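You operate a simulated robot arm through the tools that you are given. There is no shell and no other tool. Be economical: measure what you need, move in short steps, check, and stop when the job is done.

Carry out the task below with a simulated robot arm. There is one attempt and no reset: what you move stays moved.

TASK
Slide the rubbing block along the top of the line belt until it stands next to the roll of white sealing tape.

It is judged by the outcome, as a careful person would: the job done as asked, and still so three seconds after it is handed in. It fails if anything else is knocked over, pushed out of place, dropped, spilled or broken.

THE ROBOT
A 6-joint arm with a two-finger parallel gripper, fixed in place. Base frame: the origin is at the foot of the arm, x ahead of it, y to its left, z up; the work surface is at about z = 0.76. Lengths are in m, angles in rad, forces in N, time in s.
With the tool pointing down near the work surface it reaches from about 0.24 to 0.64 m from the base axis. Its first joint turns from -1.152 to 1.152 rad. Payload 2.7 kg.
Tool frame: the origin (TCP) lies between the finger pads and is the grasp point; the fingertips stand 0.023 m ahead of it; z points along the fingers, y is the line along which they close. The gripper opens to 0.094 m. The fingers are 0.038 m wide and 0.01 m thick; the gripper's body (0.054 by 0.096 m) begins 0.039 m behind the TCP.
Orientation is that of the tool frame in the base frame, as [roll, pitch, yaw] about the fixed x, y, z axes, in that order (R = Rz(yaw) Ry(pitch) Rx(roll)). With the fingers straight down and closing along the base's y, the tool's x points along the base's -x, its y along +y and its z along -z.

THE INTERFACE
- The arm moves only by the tool apply_moves. Its argument "deltas" is one flat list of numbers, 7 for each row, row after row: the shift along the tool's x, y, z in units of 300 mm (1.0 is 300 mm), then the turn, a rotation vector about the tool's x, y, z in units of 90 degrees (1.0 is 90 degrees), then the opening, from 0 (shut) to 1 (fully open). In form: [tx, ty, tz, wx, wy, wz, fingers, tx, ty, tz, wx, wy, wz, fingers, ...]. A call has 1 to 10 rows; each row is the pose to reach, as a shift and turn from the pose commanded when the call began, along the tool's axes at that moment. A call with a number of a shift or a turn outside -1 to 1 is refused whole. A row lasts 0.2 s, in which the tool goes at most 0.05 m and 0.15 rad; a call with a longer step from one row to the next is refused whole, and so is a gripper value outside its range. A pose out of reach is approached as far as the arm can. The call stops where the force on the tool passes 40 N (or 10 N more than at its start, if that is more) or the arm is blocked; 0.2 s more then pass. The fingers move at their own pace (about 0.045 m/s each) and stop on an object; they squeeze with about 26 N. The grip force told is the motor's: it shows also when the fingers shut on nothing. Time passes only in rows, and 0.2 s behind the last, so rows that repeat a pose let the fingers close. It gives the time, the measured TCP pose, the force on the tool (base axes), the opening and the grip force at its end, in the units of the frame above (readings bear some noise), and new pictures: "show" is both (left out), scene, wrist or none.
- Cameras (640 x 400 px; columns grow to the right, rows downward): "scene" is fixed at [0.0761, -0.4381, 1.3929]; the picture's right is [0.74, -0.68, 0.00], its down [-0.45, -0.49, -0.74] and it looks along [0.50, 0.55, -0.67] (base axes); focal length 338 px, centre (320, 200). "wrist" rides on the gripper at [-0.039, 0, -0.044] in the tool frame; the picture's right is [0.00, -1.00, 0.00], its down [0.97, 0.00, -0.24] and it looks along [0.24, 0.00, 0.97] (tool axes); focal length 218 px, centre (320, 200).
- measure_at(camera, pixels): for up to 12 pixels [column, row] of the newest picture of that camera ("zoom" is the newest enlarged one), the place [x, y, z] in the base frame of the surface seen there, good to about 0.002 m. No time passes.
- inspect(camera, box): a new picture of the part [left, top, right, bottom] of that camera's present view, enlarged. No time passes.
- close_job(): hands the job in; it is judged then, once.

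Work in short steps. Measure before you move; look again where a grasp or a placing could have gone wrong, and mend it. You have 60 turns and 120 pictures in all, the two below and enlarged ones among them. Open the gripper and draw the arm clear of the work before you hand the job in, unless the task says otherwise; then end with one line.

The tools are called after ">>>" as name(argument=value, ...) on one line, values as JSON. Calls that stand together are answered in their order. apply_moves: Moves the arm, as the interface text tells. Its arguments: {"type":"object","properties":{"deltas":{"type":"array","items":{"type":"number"}},"show":{"type":"string","enum":["both","scene","wrist","none"]}},"required":["deltas"]} The other tools are called the same way: measure_at (camera, pixels) gives the place of the surface under pixels of a picture; inspect (camera, box) takes an enlarged picture of a part of a camera's view; close_job () hands the job in.

At the start:

```text
time: 0.0
tcp_pos: [0.3885, 0.0294, 0.9596]
tcp_rot: [3.141, 0.001, -3.141]
wrist_force: [0.8, 0.8, -0.6]
width: 0.0939
grasp_force: 0.2
```

scene: 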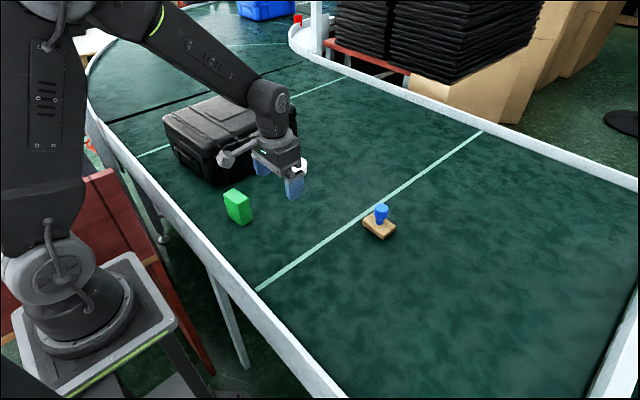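
wrist: 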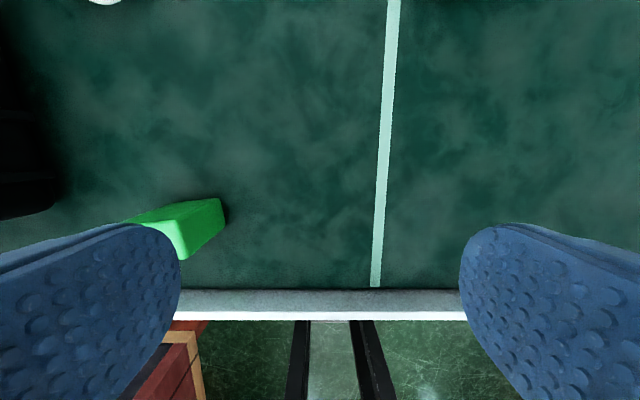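

The wooden block with the blue knob is near (380,222) and something white sits behind the gripper near (300,165). I'll zoom in on both.

>>> inspect(camera="scene", box=[200, 120, 420, 258])

>>> measure_at(camera="scene", pixels=[[381, 208], [378, 222], [364, 222], [381, 239], [396, 229], [304, 165], [238, 192], [240, 222], [330, 200], [288, 138]])

>>> measure_at(camera="wrist", pixels=[[106, 1], [200, 215], [180, 260], [390, 100]])

```text
2.90 times, centred on (310, 189) of scene
```

zoom: 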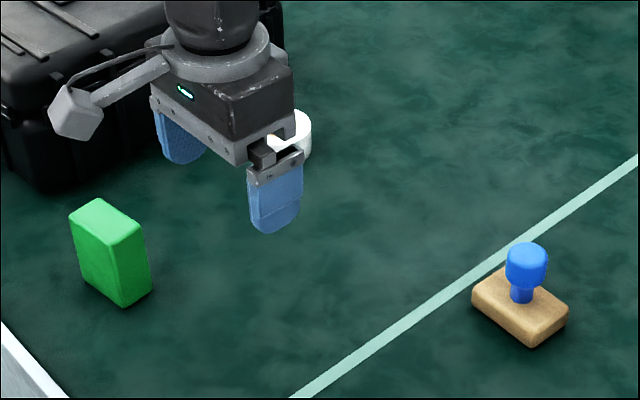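

```text
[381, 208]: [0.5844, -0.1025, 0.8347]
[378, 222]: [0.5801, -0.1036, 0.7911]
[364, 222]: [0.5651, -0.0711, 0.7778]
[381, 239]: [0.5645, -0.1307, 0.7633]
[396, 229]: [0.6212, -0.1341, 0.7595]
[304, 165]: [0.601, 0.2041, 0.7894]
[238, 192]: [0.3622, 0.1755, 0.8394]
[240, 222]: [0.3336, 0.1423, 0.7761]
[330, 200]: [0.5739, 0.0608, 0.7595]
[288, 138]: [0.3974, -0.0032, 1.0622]
```

```text
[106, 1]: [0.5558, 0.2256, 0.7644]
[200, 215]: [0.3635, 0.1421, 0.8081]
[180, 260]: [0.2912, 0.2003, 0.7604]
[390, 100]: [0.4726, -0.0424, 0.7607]
```

The green block and the knobbed wooden piece could each be the "rubbing block", so I'll look closer at both before choosing.

>>> inspect(camera="scene", box=[350, 195, 414, 245])

>>> inspect(camera="scene", box=[210, 180, 274, 230])

>>> inspect(camera="scene", box=[220, 0, 340, 75])

```text
8.00 times, centred on (382, 220) of scene
```

zoom: 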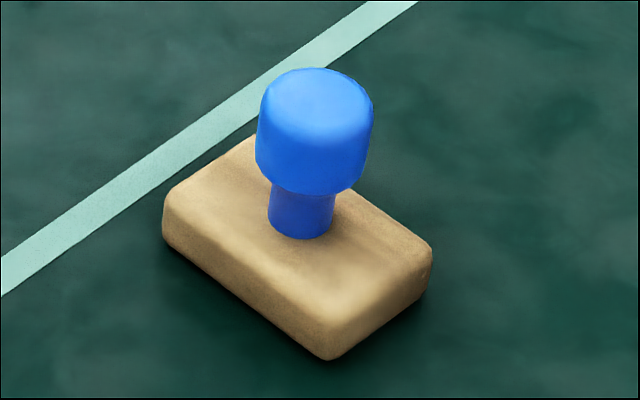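

```text
8.00 times, centred on (242, 205) of scene
```

zoom: 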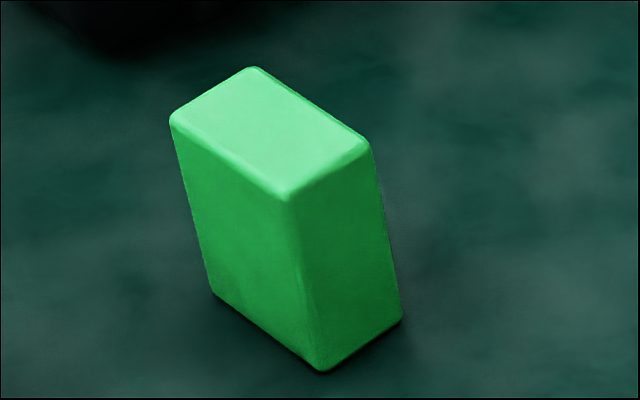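

```text
5.33 times, centred on (280, 38) of scene
```

zoom: 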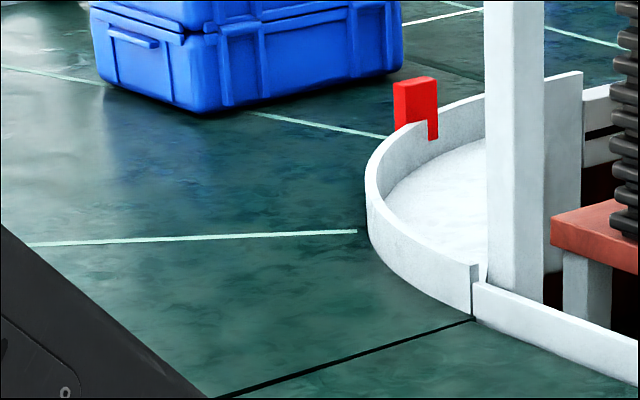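

I take the knobbed slab as the rubbing block: it has a flat sole and a handle for sliding, while the green one is a plain upright brick. I'll move high above the knob (0.582,-0.103), which also uncovers the tape.

>>> apply_moves(deltas=[-0.107, -0.073, 0, 0, 0, 0, 1, -0.213, -0.147, 0, 0, 0, 0, 1, -0.32, -0.22, 0, 0, 0, 0, 1, -0.427, -0.293, 0, 0, 0, 0, 1, -0.533, -0.367, 0, 0, 0, 0, 1, -0.64, -0.44, 0, 0, 0, 0, 1, -0.64, -0.44, 0, 0, 0, 0, 1])

```text
time: 1.6
tcp_pos: [0.5801, -0.1038, 0.9595]
tcp_rot: [-3.141, -0.001, 3.141]
wrist_force: [0.0, 0.6, 0.2]
width: 0.0939
grasp_force: 0.0
```

scene: 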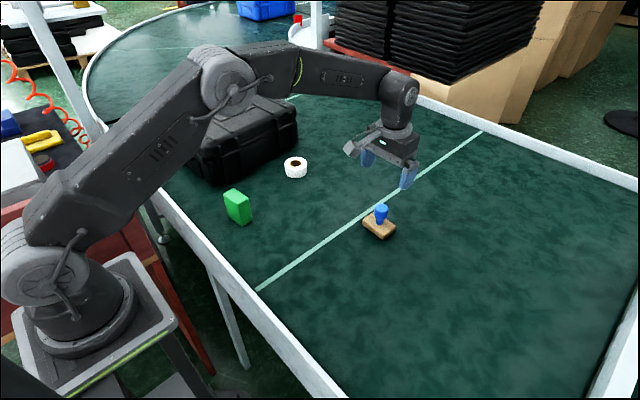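
wrist: 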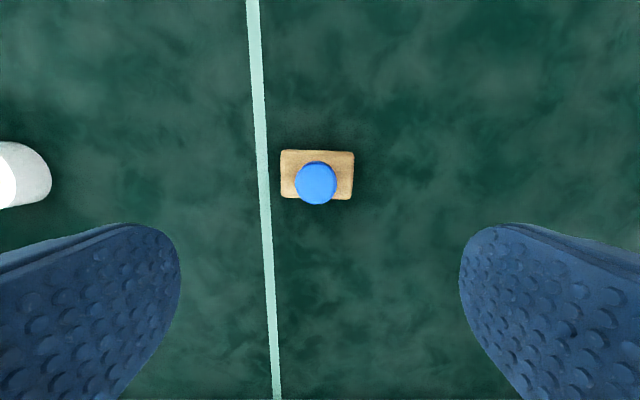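

The tape is now in view at (295,167). I'll measure it along with the block's edges.

>>> inspect(camera="scene", box=[270, 145, 334, 185])

>>> measure_at(camera="wrist", pixels=[[284, 152], [351, 154], [349, 196], [284, 194], [316, 182], [299, 182], [335, 182], [316, 201], [316, 165], [15, 145], [48, 180], [14, 200]])

>>> measure_at(camera="scene", pixels=[[286, 163], [304, 163], [295, 157], [295, 169], [295, 178], [285, 172], [306, 172]])

```text
10.00 times, centred on (302, 165) of scene
```

zoom: 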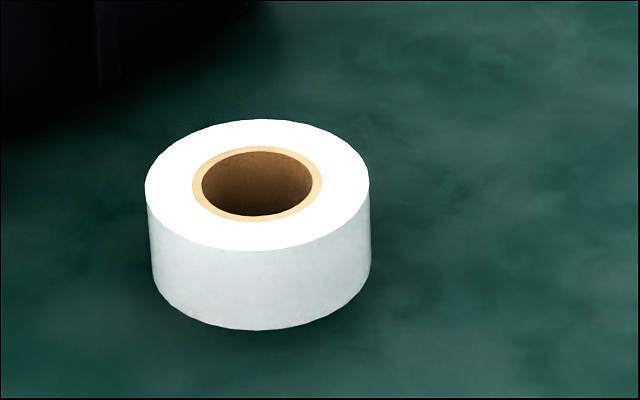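

```text
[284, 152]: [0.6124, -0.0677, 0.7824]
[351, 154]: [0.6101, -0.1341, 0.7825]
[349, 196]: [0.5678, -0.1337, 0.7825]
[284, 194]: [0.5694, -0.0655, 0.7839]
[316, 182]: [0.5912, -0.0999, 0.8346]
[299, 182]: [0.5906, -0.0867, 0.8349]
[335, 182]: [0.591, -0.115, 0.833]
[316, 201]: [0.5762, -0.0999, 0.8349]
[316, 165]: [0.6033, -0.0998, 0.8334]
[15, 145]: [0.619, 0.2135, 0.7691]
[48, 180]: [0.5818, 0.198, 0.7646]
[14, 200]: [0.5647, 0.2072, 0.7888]
```

```text
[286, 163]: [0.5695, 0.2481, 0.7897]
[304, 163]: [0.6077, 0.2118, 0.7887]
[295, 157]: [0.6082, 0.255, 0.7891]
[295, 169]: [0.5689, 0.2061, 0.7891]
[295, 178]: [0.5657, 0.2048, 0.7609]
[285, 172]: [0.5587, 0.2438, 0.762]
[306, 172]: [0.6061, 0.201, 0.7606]
```

The tape's centre is about (0.588, 0.230) with radius 0.032 and top at 0.789. The block's centre is (0.590,-0.100), with a 0.068 × 0.046 base and the knob top at 0.835. I'll descend around the knob with the gripper open.

>>> apply_moves(deltas=[-0.032, 0.009, 0.12, 0, 0, 0, 0.8, -0.032, 0.009, 0.24, 0, 0, 0, 0.7, -0.032, 0.009, 0.34, 0, 0, 0, 0.7, -0.032, 0.009, 0.42, 0, 0, 0, 0.7, -0.032, 0.009, 0.473, 0, 0, 0, 0.7, -0.032, 0.009, 0.473, 0, 0, 0, 0.7])

```text
time: 3.0
tcp_pos: [0.5905, -0.0993, 0.8157]
tcp_rot: [-3.141, 0.0, 3.141]
wrist_force: [-0.4, -0.5, -0.5]
width: 0.0657
grasp_force: 0.0
```

scene: 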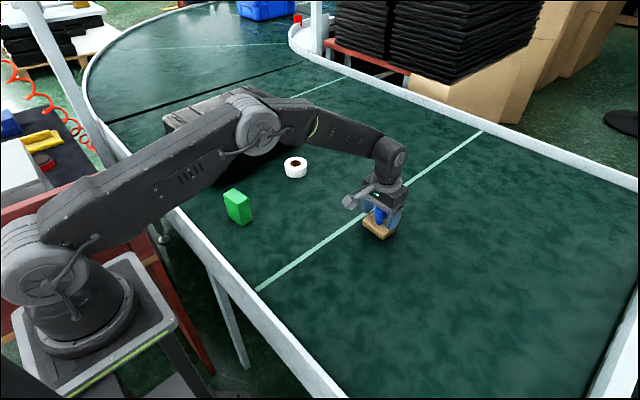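
wrist: 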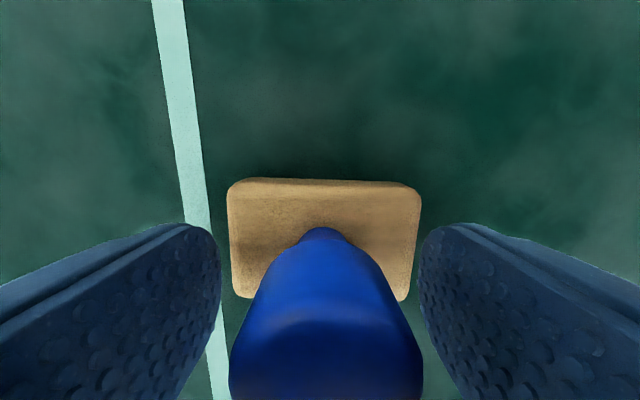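

The knob is between the fingers, so I'll close on it without lifting.

>>> apply_moves(deltas=[0, 0, 0, 0, 0, 0, 0.2, 0, 0, 0, 0, 0, 0, 0.2, 0, 0, 0, 0, 0, 0, 0.2, 0, 0, 0, 0, 0, 0, 0.2], show="wrist")

```text
time: 4.0
tcp_pos: [0.5885, -0.0984, 0.8177]
tcp_rot: [3.14, 0.0, -3.141]
wrist_force: [-0.6, -0.9, -0.2]
width: 0.0335
grasp_force: 26.1
```

wrist: 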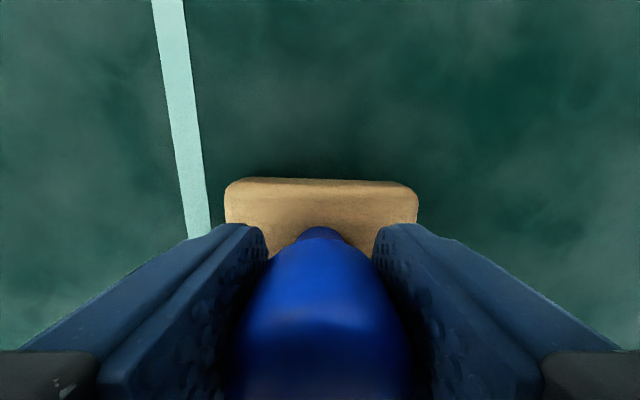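

The knob is gripped at 0.0335 wide. I'll slide +y by 0.15 m at constant height, then check.

>>> apply_moves(deltas=[0, 0.05, 0, 0, 0, 0, 0.2, 0, 0.11, 0, 0, 0, 0, 0.2, 0, 0.17, 0, 0, 0, 0, 0.2, 0, 0.23, 0, 0, 0, 0, 0.2, 0, 0.29, 0, 0, 0, 0, 0.2, 0, 0.35, 0, 0, 0, 0, 0.2, 0, 0.41, 0, 0, 0, 0, 0.2, 0, 0.47, 0, 0, 0, 0, 0.2, 0, 0.5, 0, 0, 0, 0, 0.2, 0, 0.5, 0, 0, 0, 0, 0.2])

```text
time: 6.2
tcp_pos: [0.5899, 0.0509, 0.8172]
tcp_rot: [3.141, 0.001, 3.141]
wrist_force: [-1.4, -2.1, 2.3]
width: 0.0336
grasp_force: 25.9
```

scene: 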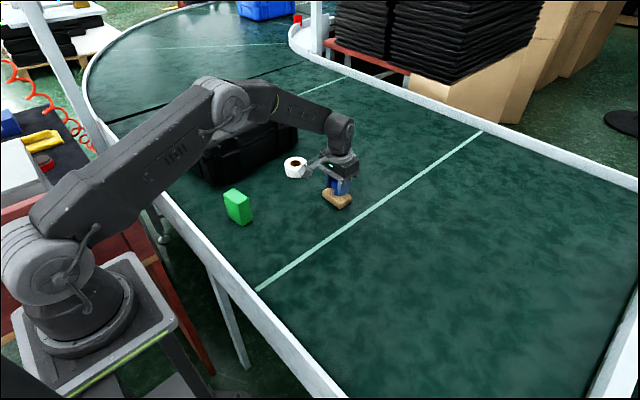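
wrist: 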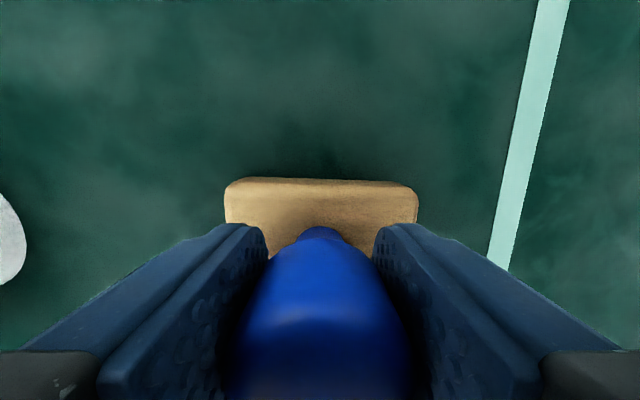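

The block moved with the gripper. I'll measure the gap to the tape.

>>> measure_at(camera="wrist", pixels=[[228, 190], [414, 192], [24, 245], [15, 215], [12, 270], [232, 215]])

>>> measure_at(camera="scene", pixels=[[295, 157], [295, 169], [286, 163], [295, 178]])

```text
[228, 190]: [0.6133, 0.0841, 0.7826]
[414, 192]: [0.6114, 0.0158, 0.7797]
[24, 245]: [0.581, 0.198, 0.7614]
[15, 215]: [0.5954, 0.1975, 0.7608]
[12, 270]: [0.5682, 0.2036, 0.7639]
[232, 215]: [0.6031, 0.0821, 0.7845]
```

```text
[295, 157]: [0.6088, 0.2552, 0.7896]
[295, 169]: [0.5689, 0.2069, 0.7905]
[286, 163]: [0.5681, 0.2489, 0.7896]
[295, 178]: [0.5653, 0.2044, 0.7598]
```

The gap is 0.112 m, so I'll slide 0.102 m more, slowing at the end to leave about 1 cm.

>>> apply_moves(deltas=[0, 0.05, 0, 0, 0, 0, 0.2, 0, 0.11, 0, 0, 0, 0, 0.2, 0, 0.17, 0, 0, 0, 0, 0.2, 0, 0.23, 0, 0, 0, 0, 0.2, 0, 0.28, 0, 0, 0, 0, 0.2, 0, 0.31, 0, 0, 0, 0, 0.2, 0, 0.33, 0, 0, 0, 0, 0.2, 0, 0.34, 0, 0, 0, 0, 0.2, 0, 0.34, 0, 0, 0, 0, 0.2])

```text
time: 8.2
tcp_pos: [0.5902, 0.1528, 0.818]
tcp_rot: [3.14, 0.0, 3.141]
wrist_force: [-1.0, 0.1, -0.1]
width: 0.0333
grasp_force: 26.2
```

scene: 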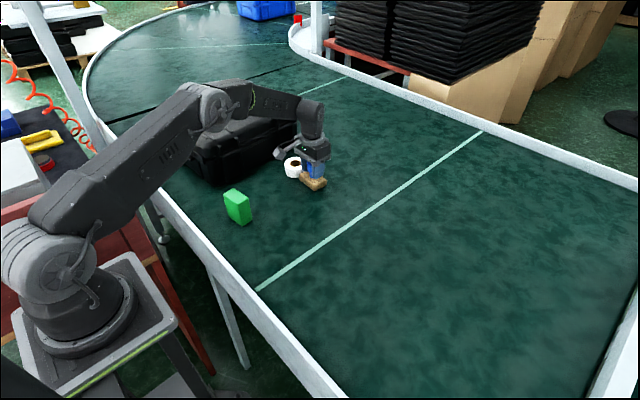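
wrist: 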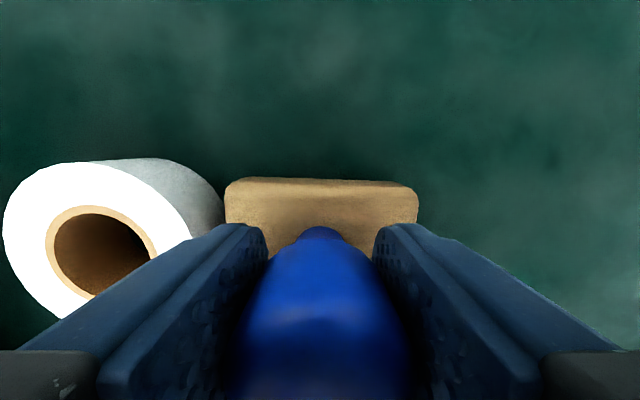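

The block stands beside the tape. I'll open slightly (to about 0.05, so the finger stays short of the tape), then rise straight up.

>>> apply_moves(deltas=[0, 0, 0, 0, 0, 0, 0.52, 0, 0, 0, 0, 0, 0, 0.52, 0, 0, 0, 0, 0, 0, 0.52, 0, 0, -0.05, 0, 0, 0, 0.52, 0, 0, -0.13, 0, 0, 0, 0.52, 0, 0, -0.25, 0, 0, 0, 0.52, 0, 0, -0.37, 0, 0, 0, 0.52, 0, 0, -0.45, 0, 0, 0, 0.8, 0, 0, -0.45, 0, 0, 0, 0.8])

```text
time: 10.2
tcp_pos: [0.5908, 0.1535, 0.9521]
tcp_rot: [3.141, 0.001, 3.141]
wrist_force: [0.4, 0.3, -0.3]
width: 0.0753
grasp_force: 0.0
```

scene: 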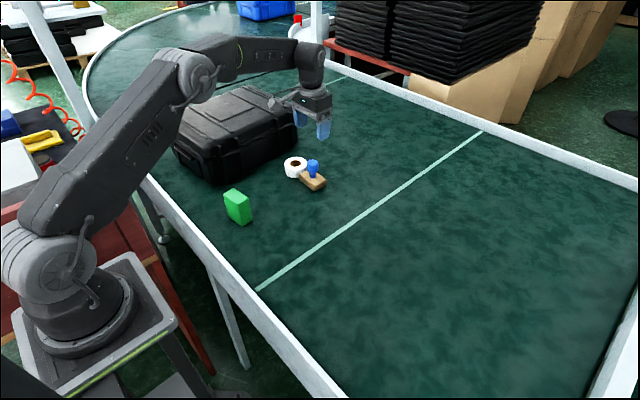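
wrist: 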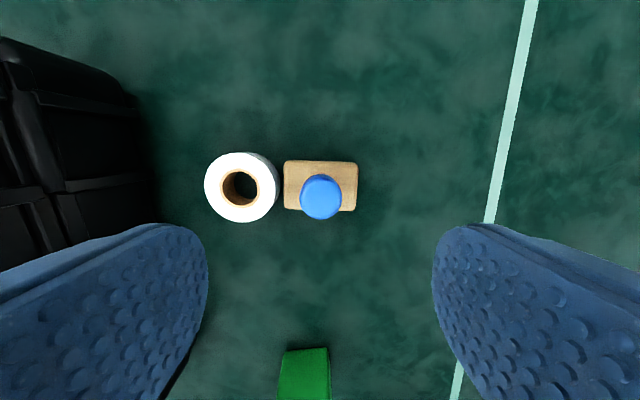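

The block stands upright about 1 cm from the tape, the tape and green block haven't moved, and the gripper is open and clear. I'm handing in.

>>> close_job()

```text
The job is handed in.
```

I slid the rubbing block, taken to be the wooden block with the blue knob, along the belt, and it now stands about 1 cm from the roll of white sealing tape; nothing else looks moved in the last pictures.
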